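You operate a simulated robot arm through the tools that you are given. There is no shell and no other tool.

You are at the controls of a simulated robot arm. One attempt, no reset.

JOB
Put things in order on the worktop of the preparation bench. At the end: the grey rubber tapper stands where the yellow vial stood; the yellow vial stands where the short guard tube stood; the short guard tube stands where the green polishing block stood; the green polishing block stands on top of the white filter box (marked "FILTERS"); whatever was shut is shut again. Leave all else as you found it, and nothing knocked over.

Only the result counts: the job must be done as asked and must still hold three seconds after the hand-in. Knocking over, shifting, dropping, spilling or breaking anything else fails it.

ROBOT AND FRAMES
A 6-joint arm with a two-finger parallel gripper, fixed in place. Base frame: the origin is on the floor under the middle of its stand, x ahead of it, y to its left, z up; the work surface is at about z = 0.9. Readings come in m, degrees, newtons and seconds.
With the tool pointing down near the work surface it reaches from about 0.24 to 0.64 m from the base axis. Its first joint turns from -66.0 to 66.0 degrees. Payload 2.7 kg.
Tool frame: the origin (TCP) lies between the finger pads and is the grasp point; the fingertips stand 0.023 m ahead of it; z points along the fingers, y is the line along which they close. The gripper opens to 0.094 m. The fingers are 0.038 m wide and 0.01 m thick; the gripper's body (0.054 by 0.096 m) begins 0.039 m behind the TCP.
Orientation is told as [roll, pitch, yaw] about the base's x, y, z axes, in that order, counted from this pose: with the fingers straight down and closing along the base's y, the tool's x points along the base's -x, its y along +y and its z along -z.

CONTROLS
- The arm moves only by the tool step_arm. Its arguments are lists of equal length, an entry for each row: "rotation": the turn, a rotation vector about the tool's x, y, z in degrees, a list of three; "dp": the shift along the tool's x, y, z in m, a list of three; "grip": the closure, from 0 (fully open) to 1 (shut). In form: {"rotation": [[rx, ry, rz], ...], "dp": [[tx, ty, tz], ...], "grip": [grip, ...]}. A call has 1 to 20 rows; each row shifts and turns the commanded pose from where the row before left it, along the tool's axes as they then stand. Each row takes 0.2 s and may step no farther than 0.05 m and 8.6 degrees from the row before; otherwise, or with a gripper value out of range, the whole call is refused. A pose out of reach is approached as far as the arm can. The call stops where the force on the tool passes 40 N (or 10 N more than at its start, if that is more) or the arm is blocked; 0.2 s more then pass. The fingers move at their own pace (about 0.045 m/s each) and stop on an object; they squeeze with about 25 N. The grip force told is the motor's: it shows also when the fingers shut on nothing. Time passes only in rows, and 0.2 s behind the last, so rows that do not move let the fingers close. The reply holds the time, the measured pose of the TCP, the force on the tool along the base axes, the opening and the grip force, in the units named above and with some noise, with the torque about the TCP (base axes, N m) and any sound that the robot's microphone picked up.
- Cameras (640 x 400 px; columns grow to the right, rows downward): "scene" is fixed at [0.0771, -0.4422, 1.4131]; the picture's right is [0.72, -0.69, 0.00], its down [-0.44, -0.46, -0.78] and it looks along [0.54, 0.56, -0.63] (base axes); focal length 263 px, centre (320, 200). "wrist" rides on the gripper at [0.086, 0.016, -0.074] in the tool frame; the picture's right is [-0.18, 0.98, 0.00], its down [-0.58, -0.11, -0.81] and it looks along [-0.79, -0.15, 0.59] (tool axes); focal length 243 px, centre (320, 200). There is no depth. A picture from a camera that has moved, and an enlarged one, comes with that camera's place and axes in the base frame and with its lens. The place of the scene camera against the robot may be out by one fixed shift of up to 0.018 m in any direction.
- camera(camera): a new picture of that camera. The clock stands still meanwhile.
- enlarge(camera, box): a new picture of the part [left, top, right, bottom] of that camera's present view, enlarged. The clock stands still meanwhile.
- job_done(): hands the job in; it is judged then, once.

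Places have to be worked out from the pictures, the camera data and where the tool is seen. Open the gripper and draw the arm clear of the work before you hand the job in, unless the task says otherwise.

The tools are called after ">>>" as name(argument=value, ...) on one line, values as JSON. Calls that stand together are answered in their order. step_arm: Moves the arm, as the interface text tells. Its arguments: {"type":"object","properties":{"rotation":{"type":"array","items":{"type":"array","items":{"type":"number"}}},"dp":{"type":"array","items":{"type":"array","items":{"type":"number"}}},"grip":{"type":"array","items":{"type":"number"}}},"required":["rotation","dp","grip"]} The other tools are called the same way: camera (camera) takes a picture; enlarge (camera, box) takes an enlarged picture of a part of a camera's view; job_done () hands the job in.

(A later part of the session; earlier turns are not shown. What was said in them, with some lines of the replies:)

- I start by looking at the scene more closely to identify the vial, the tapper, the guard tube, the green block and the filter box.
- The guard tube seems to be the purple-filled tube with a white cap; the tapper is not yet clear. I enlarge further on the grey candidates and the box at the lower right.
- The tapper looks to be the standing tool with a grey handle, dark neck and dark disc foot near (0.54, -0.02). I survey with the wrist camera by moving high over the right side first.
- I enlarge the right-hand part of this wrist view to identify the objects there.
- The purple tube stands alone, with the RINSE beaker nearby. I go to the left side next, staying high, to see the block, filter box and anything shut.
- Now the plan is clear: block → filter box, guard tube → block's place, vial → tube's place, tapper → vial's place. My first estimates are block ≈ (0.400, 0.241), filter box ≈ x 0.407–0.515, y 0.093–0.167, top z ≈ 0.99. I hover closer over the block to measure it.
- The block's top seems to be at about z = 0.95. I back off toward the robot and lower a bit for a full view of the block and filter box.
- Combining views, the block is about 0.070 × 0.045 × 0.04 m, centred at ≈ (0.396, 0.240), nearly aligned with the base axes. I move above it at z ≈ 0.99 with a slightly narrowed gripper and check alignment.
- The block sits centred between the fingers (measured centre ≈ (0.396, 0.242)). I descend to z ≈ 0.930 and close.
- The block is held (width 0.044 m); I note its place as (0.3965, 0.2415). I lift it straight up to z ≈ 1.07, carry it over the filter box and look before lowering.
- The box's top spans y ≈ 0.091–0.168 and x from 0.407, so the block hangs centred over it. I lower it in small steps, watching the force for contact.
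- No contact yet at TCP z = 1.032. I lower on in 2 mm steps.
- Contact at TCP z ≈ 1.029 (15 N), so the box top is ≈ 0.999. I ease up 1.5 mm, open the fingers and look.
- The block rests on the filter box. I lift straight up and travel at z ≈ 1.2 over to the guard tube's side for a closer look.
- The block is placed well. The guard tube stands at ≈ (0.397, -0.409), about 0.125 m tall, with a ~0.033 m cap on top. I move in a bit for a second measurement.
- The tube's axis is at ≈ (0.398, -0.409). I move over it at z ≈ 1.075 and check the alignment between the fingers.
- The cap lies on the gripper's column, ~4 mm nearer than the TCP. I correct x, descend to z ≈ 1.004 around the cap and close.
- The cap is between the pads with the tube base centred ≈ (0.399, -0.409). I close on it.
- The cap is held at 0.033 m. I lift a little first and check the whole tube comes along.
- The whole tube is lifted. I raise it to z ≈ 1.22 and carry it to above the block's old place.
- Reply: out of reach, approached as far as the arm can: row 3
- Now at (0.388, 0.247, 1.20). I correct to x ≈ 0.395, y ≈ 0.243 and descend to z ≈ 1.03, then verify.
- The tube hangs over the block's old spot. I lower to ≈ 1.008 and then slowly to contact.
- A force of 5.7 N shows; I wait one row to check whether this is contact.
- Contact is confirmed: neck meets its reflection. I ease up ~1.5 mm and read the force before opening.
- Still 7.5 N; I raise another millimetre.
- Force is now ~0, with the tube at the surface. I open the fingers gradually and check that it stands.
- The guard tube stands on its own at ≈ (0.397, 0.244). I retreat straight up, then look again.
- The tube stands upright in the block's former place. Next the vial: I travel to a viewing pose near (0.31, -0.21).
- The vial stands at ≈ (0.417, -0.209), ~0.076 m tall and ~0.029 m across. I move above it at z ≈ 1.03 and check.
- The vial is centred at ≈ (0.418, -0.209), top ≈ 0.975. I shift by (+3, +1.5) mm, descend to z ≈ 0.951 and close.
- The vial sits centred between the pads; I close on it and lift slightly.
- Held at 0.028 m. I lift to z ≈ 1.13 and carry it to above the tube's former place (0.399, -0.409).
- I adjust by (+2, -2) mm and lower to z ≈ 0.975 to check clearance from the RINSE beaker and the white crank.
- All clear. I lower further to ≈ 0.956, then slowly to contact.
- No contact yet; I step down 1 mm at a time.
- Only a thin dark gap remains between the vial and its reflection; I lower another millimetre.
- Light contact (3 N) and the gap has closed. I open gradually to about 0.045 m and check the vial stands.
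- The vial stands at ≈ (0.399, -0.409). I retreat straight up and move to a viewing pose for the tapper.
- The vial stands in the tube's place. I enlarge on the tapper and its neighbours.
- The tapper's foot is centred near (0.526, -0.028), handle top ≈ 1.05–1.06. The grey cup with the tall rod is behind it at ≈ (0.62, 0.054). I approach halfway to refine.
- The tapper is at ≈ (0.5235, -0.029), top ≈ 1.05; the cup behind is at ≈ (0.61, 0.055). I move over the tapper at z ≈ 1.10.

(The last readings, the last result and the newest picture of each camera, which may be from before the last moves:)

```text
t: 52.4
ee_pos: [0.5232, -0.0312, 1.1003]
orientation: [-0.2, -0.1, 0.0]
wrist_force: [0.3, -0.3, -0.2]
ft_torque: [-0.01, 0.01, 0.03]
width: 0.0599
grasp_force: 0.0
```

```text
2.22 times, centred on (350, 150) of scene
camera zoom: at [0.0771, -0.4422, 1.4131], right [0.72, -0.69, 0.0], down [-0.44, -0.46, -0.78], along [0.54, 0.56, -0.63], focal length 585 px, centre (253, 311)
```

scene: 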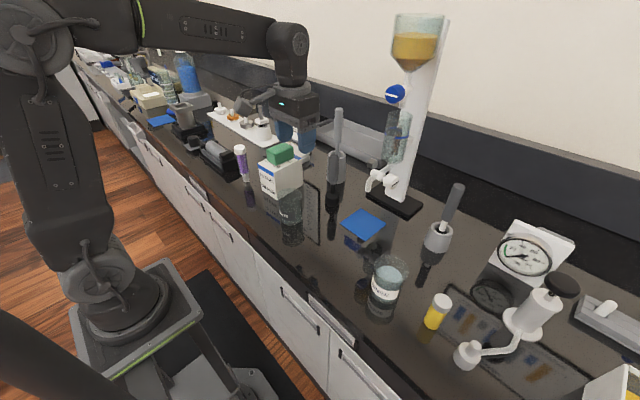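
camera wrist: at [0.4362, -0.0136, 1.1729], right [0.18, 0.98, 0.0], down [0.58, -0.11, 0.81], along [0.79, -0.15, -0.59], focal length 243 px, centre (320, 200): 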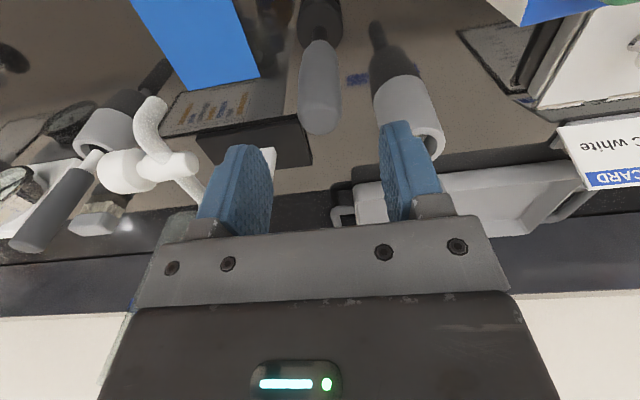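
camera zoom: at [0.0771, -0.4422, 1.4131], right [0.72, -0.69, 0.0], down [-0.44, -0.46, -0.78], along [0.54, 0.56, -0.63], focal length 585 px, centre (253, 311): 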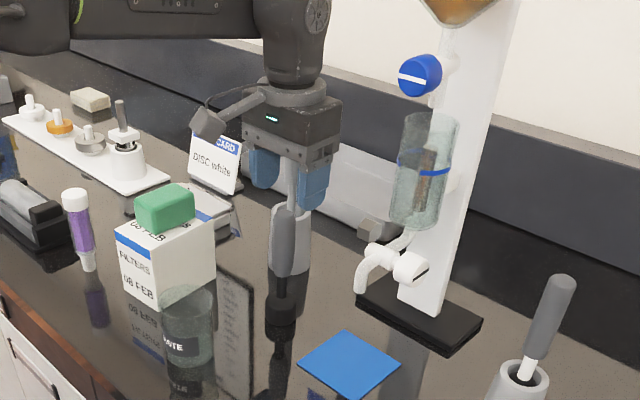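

The handle lies right on the gripper's axis (0.5226, -0.030). I descend to z ≈ 1.027 around the handle and check before closing.

>>> step_arm(rotation=[[0, 0, 0], [0, 0, 0], [0, 0, 0], [0, 0, 0], [0, 0, 0]], dp=[[0, 0, 0.02], [0, 0, 0.02], [0, 0, 0.02], [0, 0, 0.013], [0, 0, 0]], grip=[0.36, 0.36, 0.36, 0.36, 0.36])

>>> camera(camera="wrist")

>>> enlarge(camera="scene", box=[290, 80, 390, 240])

```text
t: 53.6
ee_pos: [0.5244, -0.031, 1.0265]
orientation: [-0.1, 0.0, 0.0]
wrist_force: [0.7, 0.9, 0.5]
ft_torque: [0.0, 0.01, -0.01]
width: 0.06
grasp_force: 0.0
```

```text
taken
camera wrist: at [0.4363, -0.0141, 1.0994], right [0.18, 0.98, 0.0], down [0.58, -0.11, 0.81], along [0.79, -0.15, -0.59], focal length 243 px, centre (320, 200)
```

wrist: 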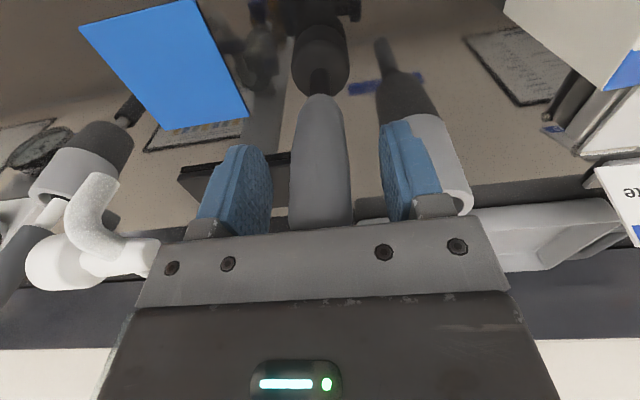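

```text
2.50 times, centred on (340, 160) of scene
camera zoom: at [0.0771, -0.4422, 1.4131], right [0.72, -0.69, 0.0], down [-0.44, -0.46, -0.78], along [0.54, 0.56, -0.63], focal length 658 px, centre (270, 300)
```

zoom: 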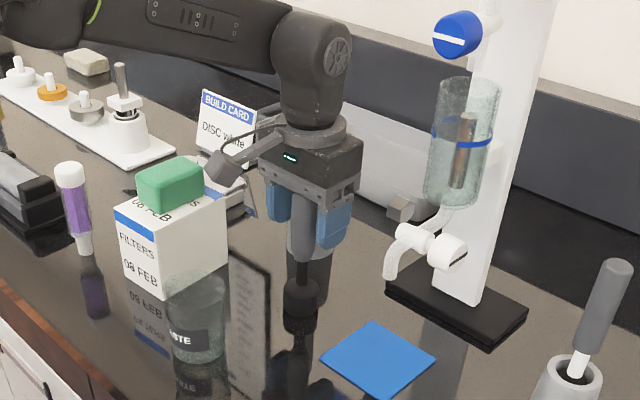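

The handle is centred between the fingers. I close on it.

>>> step_arm(rotation=[[0, 0, 0], [0, 0, 0], [0, 0, 0], [0, 0, 0], [0, 0, 0]], dp=[[0, 0, 0], [0, 0, 0], [0, 0, 0], [0, 0, 0], [0, 0, 0]], grip=[0.6, 0.8, 0.9, 0.9, 0.9])

>>> camera(camera="wrist")

```text
t: 54.8
ee_pos: [0.5232, -0.0311, 1.026]
orientation: [-0.1, -0.1, 0.0]
wrist_force: [0.1, 0.7, 0.1]
ft_torque: [0.11, 0.02, -0.02]
width: 0.0273
grasp_force: 24.9
```

```text
taken
camera wrist: at [0.4363, -0.014, 1.0997], right [0.18, 0.98, 0.0], down [0.58, -0.11, 0.81], along [0.79, -0.15, -0.59], focal length 243 px, centre (320, 200)
```

wrist: 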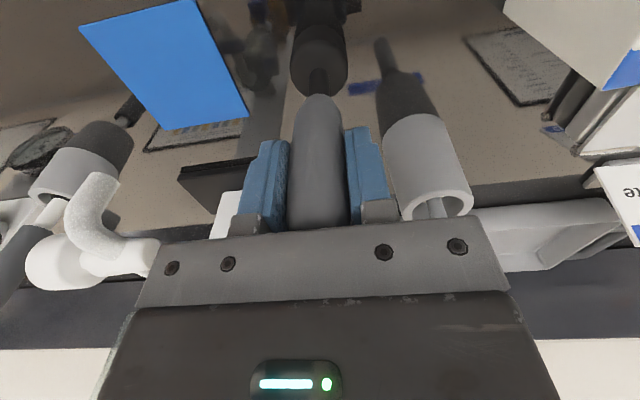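

Held at 0.027 m. I lift gently and check that the tapper hangs straight.

>>> step_arm(rotation=[[0, 0, 0], [0, 0, 0], [0, 0, 0], [0, 0, 0], [0, 0, 0]], dp=[[0, 0, -0.01], [0, 0, -0.02], [0, 0, -0.03], [0, 0, -0.03], [0, 0, -0.03]], grip=[0.9, 0.9, 0.9, 0.9, 0.9])

>>> camera(camera="wrist")

>>> enlarge(camera="scene", box=[270, 60, 430, 240])

```text
t: 56.0
ee_pos: [0.5201, -0.0324, 1.1467]
orientation: [-0.2, -0.1, 0.1]
wrist_force: [0.8, 0.3, -0.8]
ft_torque: [0.03, 0.0, 0.03]
width: 0.0269
grasp_force: 25.1
```

```text
taken
camera wrist: at [0.4344, -0.0156, 1.2197], right [0.18, 0.98, 0.0], down [0.58, -0.11, 0.81], along [0.79, -0.15, -0.59], focal length 243 px, centre (320, 200)
```

wrist: 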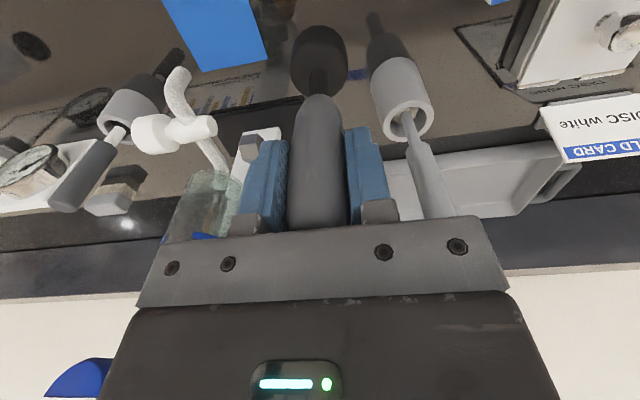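

```text
2.22 times, centred on (350, 150) of scene
camera zoom: at [0.0771, -0.4422, 1.4131], right [0.72, -0.69, 0.0], down [-0.44, -0.46, -0.78], along [0.54, 0.56, -0.63], focal length 585 px, centre (253, 311)
```

zoom: 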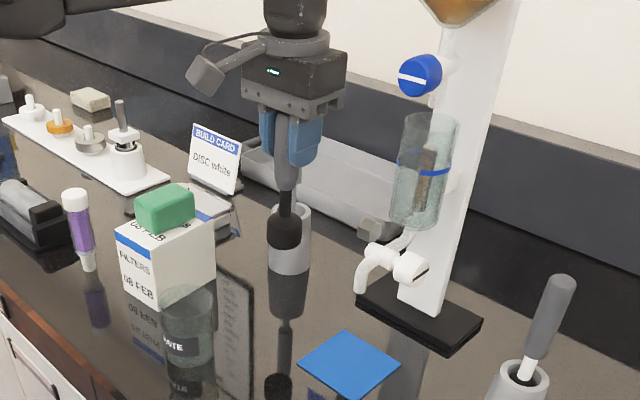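

The tapper hangs straight. I carry it diagonally to above the vial's former place (0.419, -0.2095).

>>> step_arm(rotation=[[0, 0, 0], [0, 0, 0], [0, 0, 0], [0, 0, 0], [0, 0, 0], [0, 0, 0], [0, 0, 0]], dp=[[0, 0, -0.01], [0.0202, -0.0355, 0], [0.0202, -0.0355, 0], [0.0202, -0.0355, 0], [0.0202, -0.0355, 0], [0.0202, -0.0355, 0], [0, 0, 0]], grip=[0.9, 0.9, 0.9, 0.9, 0.9, 0.9, 0.9])

>>> camera(camera="wrist")

>>> camera(camera="scene")

```text
t: 57.6
ee_pos: [0.4221, -0.2076, 1.16]
orientation: [-0.1, 0.0, 0.0]
wrist_force: [0.3, -0.1, -0.9]
ft_torque: [0.0, 0.01, -0.02]
width: 0.0272
grasp_force: 25.4
```

```text
taken
camera wrist: at [0.3345, -0.1909, 1.2329], right [0.18, 0.98, 0.0], down [0.58, -0.11, 0.81], along [0.79, -0.15, -0.59], focal length 243 px, centre (320, 200)
```

wrist: 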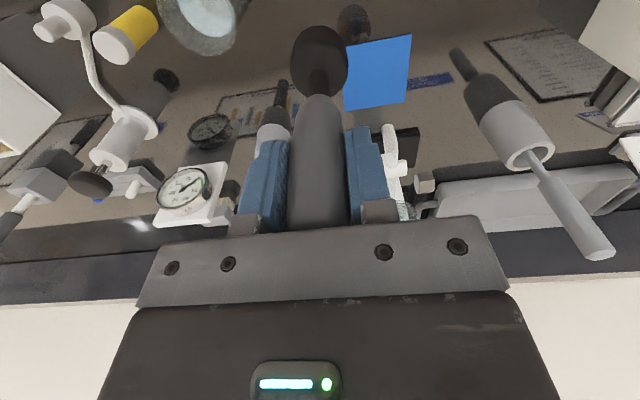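

```text
taken
```

scene: 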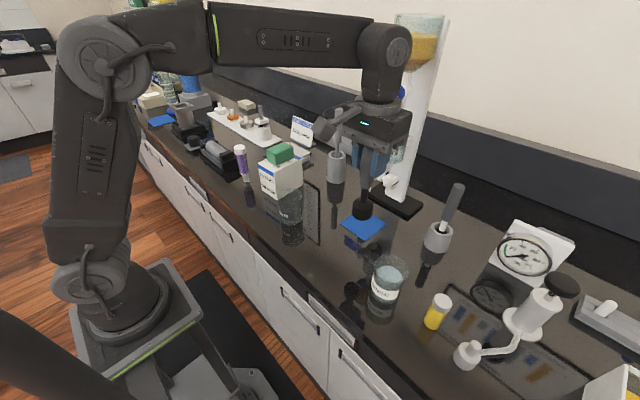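

I adjust by (-2.5, -3) mm and lower to z ≈ 1.035, then look.

>>> step_arm(rotation=[[0, 0, 0], [0, 0, 0], [0, 0, 0], [0, 0, 0], [0, 0, 0]], dp=[[0.0025, -0.003, 0.025], [0, 0, 0.035], [0, 0, 0.035], [0, 0, 0.03], [0, 0, 0]], grip=[0.9, 0.9, 0.9, 0.9, 0.9])

>>> camera(camera="wrist")

>>> enlarge(camera="scene", box=[300, 140, 440, 320])

```text
t: 58.8
ee_pos: [0.4201, -0.2092, 1.0349]
orientation: [-0.1, 0.0, -0.1]
wrist_force: [0.7, 0.4, -2.1]
ft_torque: [-0.01, 0.0, 0.01]
width: 0.0273
grasp_force: 25.6
```

```text
taken
camera wrist: at [0.3332, -0.1929, 1.1069], right [0.18, 0.98, 0.0], down [0.58, -0.11, 0.81], along [0.79, -0.15, -0.59], focal length 243 px, centre (320, 200)
```

wrist: 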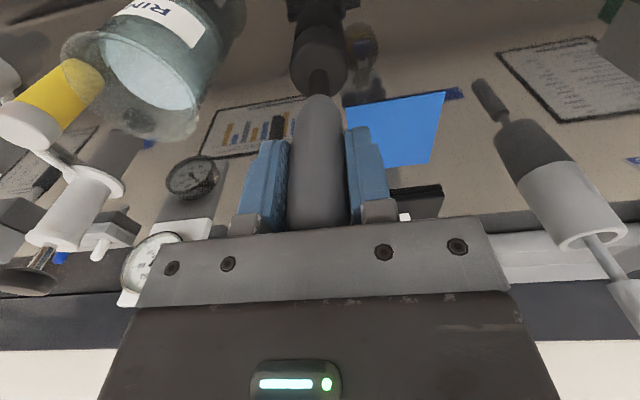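

```text
2.22 times, centred on (370, 230) of scene
camera zoom: at [0.0771, -0.4422, 1.4131], right [0.72, -0.69, 0.0], down [-0.44, -0.46, -0.78], along [0.54, 0.56, -0.63], focal length 585 px, centre (209, 133)
```

zoom: 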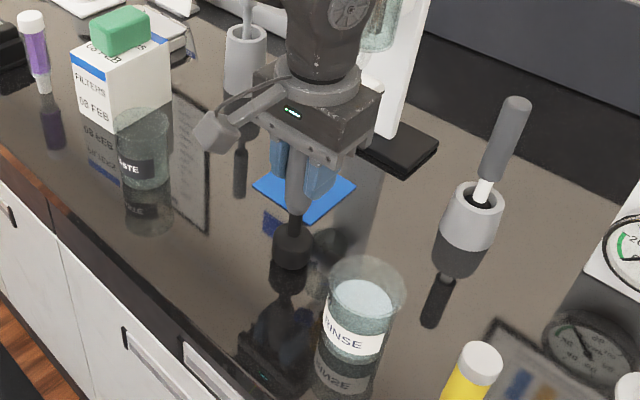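

Position matches the vial's former spot. I lower slowly to contact.

>>> step_arm(rotation=[[0, 0, 0], [0, 0, 0], [0, 0, 0]], dp=[[0.001, -0.0005, 0.003], [0, 0, 0.002], [0, 0, 0.001]], grip=[0.9, 0.9, 0.9])

>>> enlarge(camera="wrist", box=[270, 0, 370, 100])

```text
t: 59.6
ee_pos: [0.4193, -0.2115, 1.0269]
orientation: [-0.1, 0.1, -0.1]
wrist_force: [0.2, 0.3, -1.4]
ft_torque: [0.01, 0.02, -0.03]
width: 0.0271
grasp_force: 24.9
```

```text
4.00 times, centred on (320, 50) of wrist
camera zoom: at [0.3321, -0.1944, 1.1002], right [0.18, 0.98, 0.0], down [0.58, -0.11, 0.81], along [0.79, -0.15, -0.59], focal length 970 px, centre (320, 800)
```

zoom: 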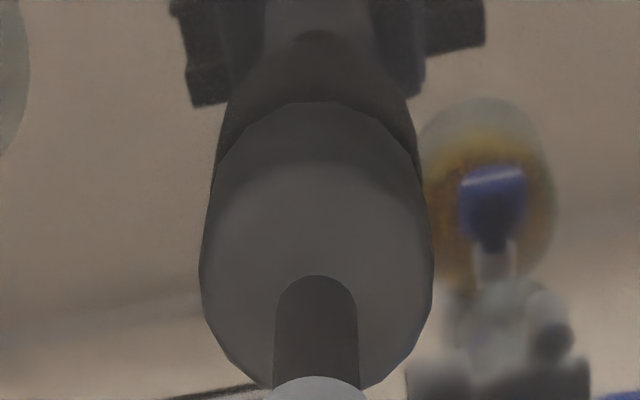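

Nearly touching; I step down by fractions of a millimetre.

>>> step_arm(rotation=[[0, 0, 0], [0, 0, 0]], dp=[[0, 0, 0.001], [0, 0, 0]], grip=[0.9, 0.9])

```text
t: 60.2
ee_pos: [0.4192, -0.2119, 1.0261]
orientation: [-0.1, -0.1, 0.0]
wrist_force: [-0.4, 3.4, 3.6]
ft_torque: [0.41, 0.1, -0.01]
width: 0.0272
grasp_force: 25.2
```

Contact is felt (≈4 N). I ease up half a millimetre and open gradually.

>>> step_arm(rotation=[[0, 0, 0], [0, 0, 0]], dp=[[0, 0, -0.0005], [0, 0, 0]], grip=[0.9, 0.9])

>>> enlarge(camera="wrist", box=[270, 0, 370, 100])

>>> enlarge(camera="scene", box=[310, 160, 420, 280])

```text
t: 60.8
ee_pos: [0.4194, -0.2118, 1.0254]
orientation: [-0.1, -0.1, 0.0]
wrist_force: [1.8, 4.2, 5.8]
ft_torque: [0.53, -0.05, -0.08]
width: 0.0271
grasp_force: 25.0
```

```text
4.00 times, centred on (320, 50) of wrist
camera zoom: at [0.3319, -0.1949, 1.0995], right [0.18, 0.98, 0.0], down [0.58, -0.11, 0.81], along [0.79, -0.15, -0.59], focal length 970 px, centre (320, 800)
```

zoom: 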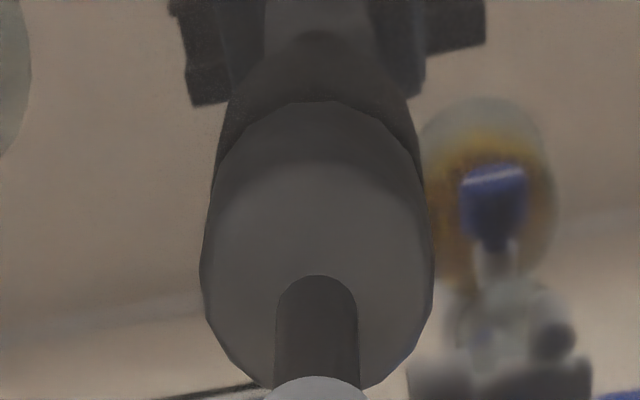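

```text
3.33 times, centred on (365, 220) of scene
camera zoom: at [0.0771, -0.442, 1.4132], right [0.72, -0.69, 0.0], down [-0.44, -0.46, -0.78], along [0.54, 0.56, -0.63], focal length 878 px, centre (170, 133)
```

zoom: 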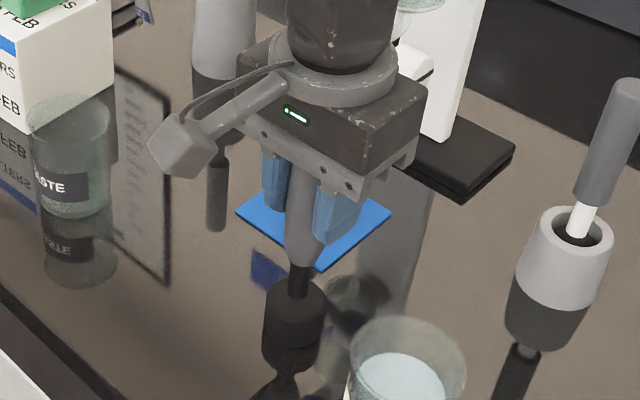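

Still about 6 N with a small sideways load from slow drift. I raise 1 mm to free the foot and re-read.

>>> step_arm(rotation=[[0, 0, 0], [0, 0, 0]], dp=[[0, 0, -0.001], [0, 0, 0]], grip=[0.9, 0.9])

```text
t: 61.4
ee_pos: [0.4192, -0.212, 1.0267]
orientation: [0.0, 0.0, 0.1]
wrist_force: [-0.3, 0.0, -0.8]
ft_torque: [0.03, -0.01, 0.01]
width: 0.0273
grasp_force: 24.5
```

Unloaded now, with the foot less than 1 mm above the surface. I open the fingers gradually.

>>> step_arm(rotation=[[0, 0, 0], [0, 0, 0], [0, 0, 0], [0, 0, 0], [0, 0, 0], [0, 0, 0]], dp=[[0, 0, 0.0005], [0, 0, 0], [0, 0, 0], [0, 0, 0], [0, 0, 0], [0, 0, 0]], grip=[0.7, 0.68, 0.64, 0.55, 0.45, 0.4])

>>> camera(camera="wrist")

>>> enlarge(camera="scene", box=[310, 160, 420, 280])

```text
t: 62.8
ee_pos: [0.4186, -0.2125, 1.0265]
orientation: [0.0, 0.0, 0.1]
wrist_force: [0.2, 0.7, 0.2]
ft_torque: [0.03, 0.02, 0.0]
width: 0.0564
grasp_force: 0.1
```

```text
taken
camera wrist: at [0.3321, -0.1952, 1.1], right [0.18, 0.98, 0.0], down [0.58, -0.11, 0.81], along [0.79, -0.15, -0.59], focal length 243 px, centre (320, 200)
```

wrist: 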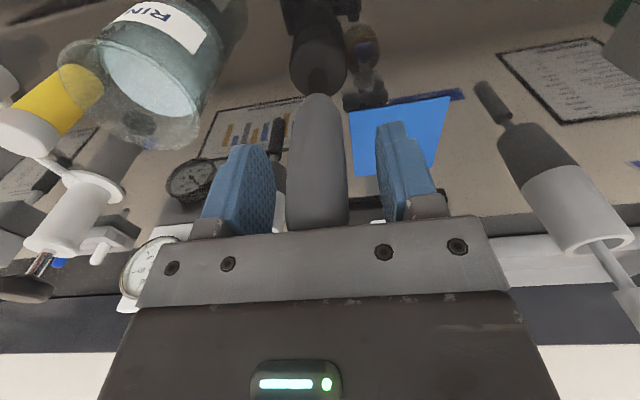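

```text
3.33 times, centred on (365, 220) of scene
camera zoom: at [0.0771, -0.4421, 1.4131], right [0.72, -0.69, 0.0], down [-0.44, -0.46, -0.78], along [0.54, 0.56, -0.63], focal length 878 px, centre (170, 133)
```

zoom: 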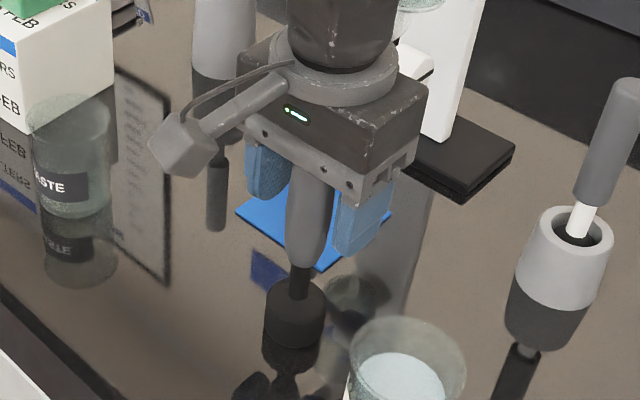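

The tapper stands on its own. I lift straight up clear of the handle, opening slightly more on the way.

>>> step_arm(rotation=[[0, 0, 0], [0, 0, 0], [0, 0, 0], [0, 0, 0], [0, 0, 0], [0, 0, 0], [0, 0, 0]], dp=[[0, 0, 0], [0, 0, -0.01], [0, 0, -0.02], [0, 0, -0.03], [0, 0, -0.04], [0, 0, -0.04], [0.02, 0, -0.03]], grip=[0.32, 0.32, 0.32, 0.32, 0.2, 0, 0])

>>> camera(camera="wrist")

>>> camera(camera="scene")

```text
t: 64.4
ee_pos: [0.3971, -0.212, 1.1976]
orientation: [-0.1, -0.1, 0.0]
wrist_force: [-0.6, -0.1, 0.3]
ft_torque: [0.01, -0.01, -0.01]
width: 0.0938
grasp_force: 0.1
```

```text
taken
camera wrist: at [0.3114, -0.1949, 1.2703], right [0.18, 0.98, 0.0], down [0.58, -0.11, 0.81], along [0.79, -0.15, -0.59], focal length 243 px, centre (320, 200)
```

wrist: 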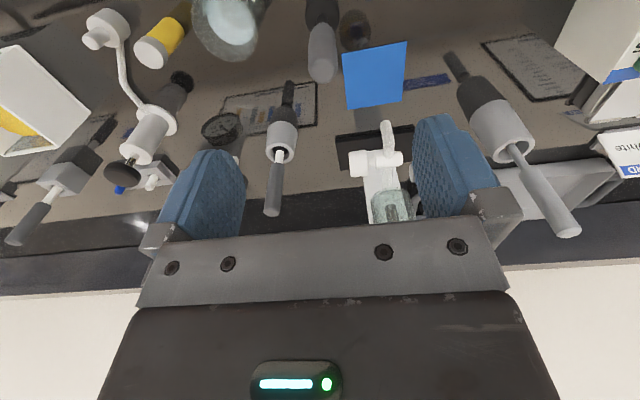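

```text
taken
```

scene: 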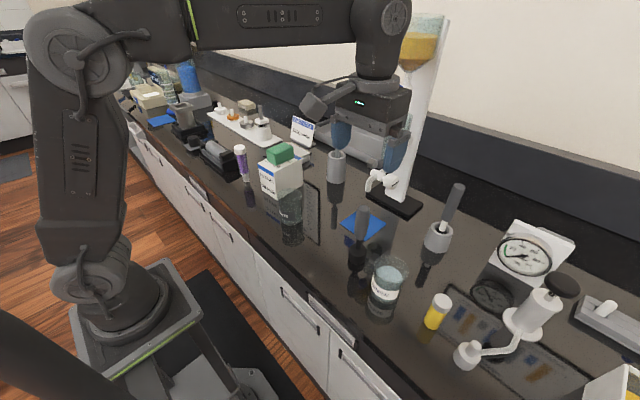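

All four items are in place. I draw the arm back, up and clear, then verify everything in the scene view.

>>> step_arm(rotation=[[0, 0, 0], [0, 0, 0], [0, 0, 0], [0, 0, 0], [0, 0, 0]], dp=[[0.02, 0.018, -0.008], [0.02, 0.018, -0.008], [0.02, 0.018, -0.008], [0.02, 0.018, -0.008], [0.02, 0.018, -0.008]], grip=[0, 0, 0, 0, 0])

>>> camera(camera="scene")

>>> enlarge(camera="scene", box=[320, 160, 480, 320])

>>> enlarge(camera="scene", box=[200, 80, 360, 240])

>>> enlarge(camera="scene", box=[420, 180, 640, 400])

>>> camera(camera="wrist")

```text
t: 65.6
ee_pos: [0.2962, -0.1213, 1.2346]
orientation: [-0.1, 0.0, 0.0]
wrist_force: [0.8, -0.2, -0.2]
ft_torque: [0.02, 0.02, -0.02]
width: 0.0941
grasp_force: 0.0
```

```text
taken
```

scene: 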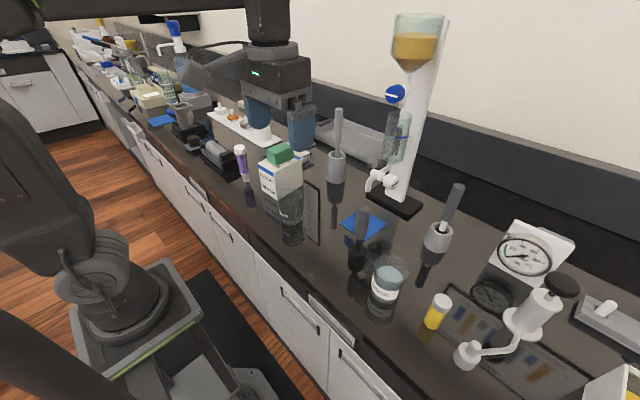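

```text
2.50 times, centred on (400, 240) of scene
camera zoom: at [0.0771, -0.4422, 1.4131], right [0.72, -0.69, 0.0], down [-0.44, -0.46, -0.78], along [0.54, 0.56, -0.63], focal length 658 px, centre (120, 100)
```

zoom: 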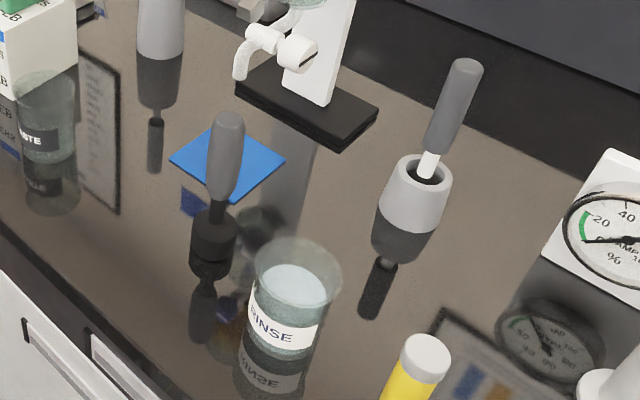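

```text
2.50 times, centred on (280, 160) of scene
camera zoom: at [0.0771, -0.4422, 1.4131], right [0.72, -0.69, 0.0], down [-0.44, -0.46, -0.78], along [0.54, 0.56, -0.63], focal length 658 px, centre (420, 300)
```

zoom: 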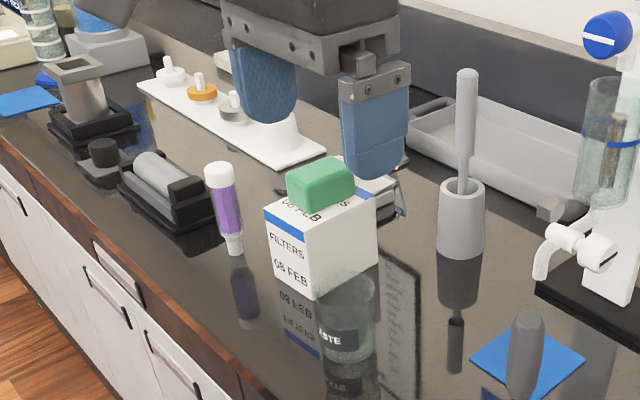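

```text
1.82 times, centred on (530, 290) of scene
camera zoom: at [0.0771, -0.4422, 1.4131], right [0.72, -0.69, 0.0], down [-0.44, -0.46, -0.78], along [0.54, 0.56, -0.63], focal length 479 px, centre (-62, 36)
```

zoom: 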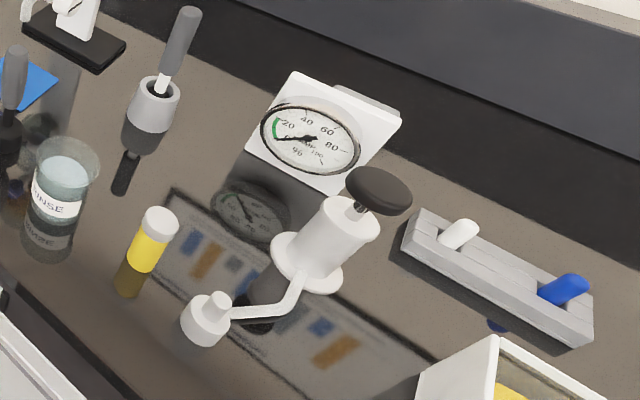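

```text
taken
camera wrist: at [0.2098, -0.1043, 1.3094], right [0.18, 0.98, 0.0], down [0.58, -0.11, 0.81], along [0.79, -0.15, -0.59], focal length 243 px, centre (320, 200)
```

wrist: 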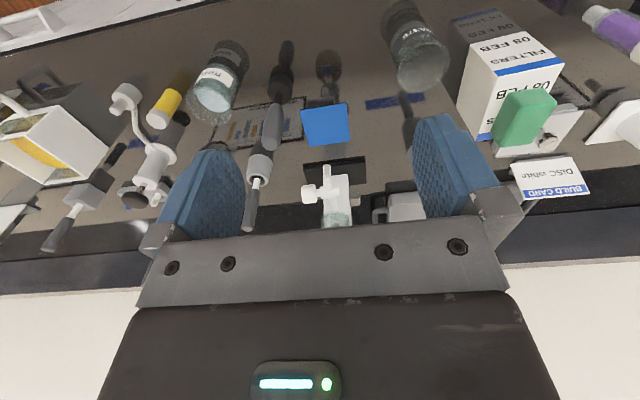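

Compared with the first pictures:
- The tapper's foot is where the vial stood.
- The vial is where the tube stood.
- The tube is where the block stood.
- The block rests on the FILTERS box.

All else is unchanged, nothing had to be opened, and the arm is clear with the gripper open. I hand the job in.

>>> job_done()

```text
The job is handed in.
```

The job is handed in, and in the last pictures everything stood where you asked:

- **Green polishing block:** resting on top of the white "FILTERS" box, roughly centred.
- **Short guard tube:** upright where the block stood, within about 3 mm. I took this to be the purple-filled tube with the white cap, as it was the only one of its kind I saw.
- **Yellow vial:** upright where the guard tube stood, within about 1–2 mm.
- **Grey rubber tapper:** upright where the vial stood, within about 2 mm. I took this to be the grey-handled tool with the dark round foot.

Nothing needed opening, so there was nothing to shut again. The other items I could see had not moved and nothing was knocked over. The gripper is open and the arm is clear of the work.

The positions are my own estimates from the cameras. The hand-in reply did not say whether the result was accepted.
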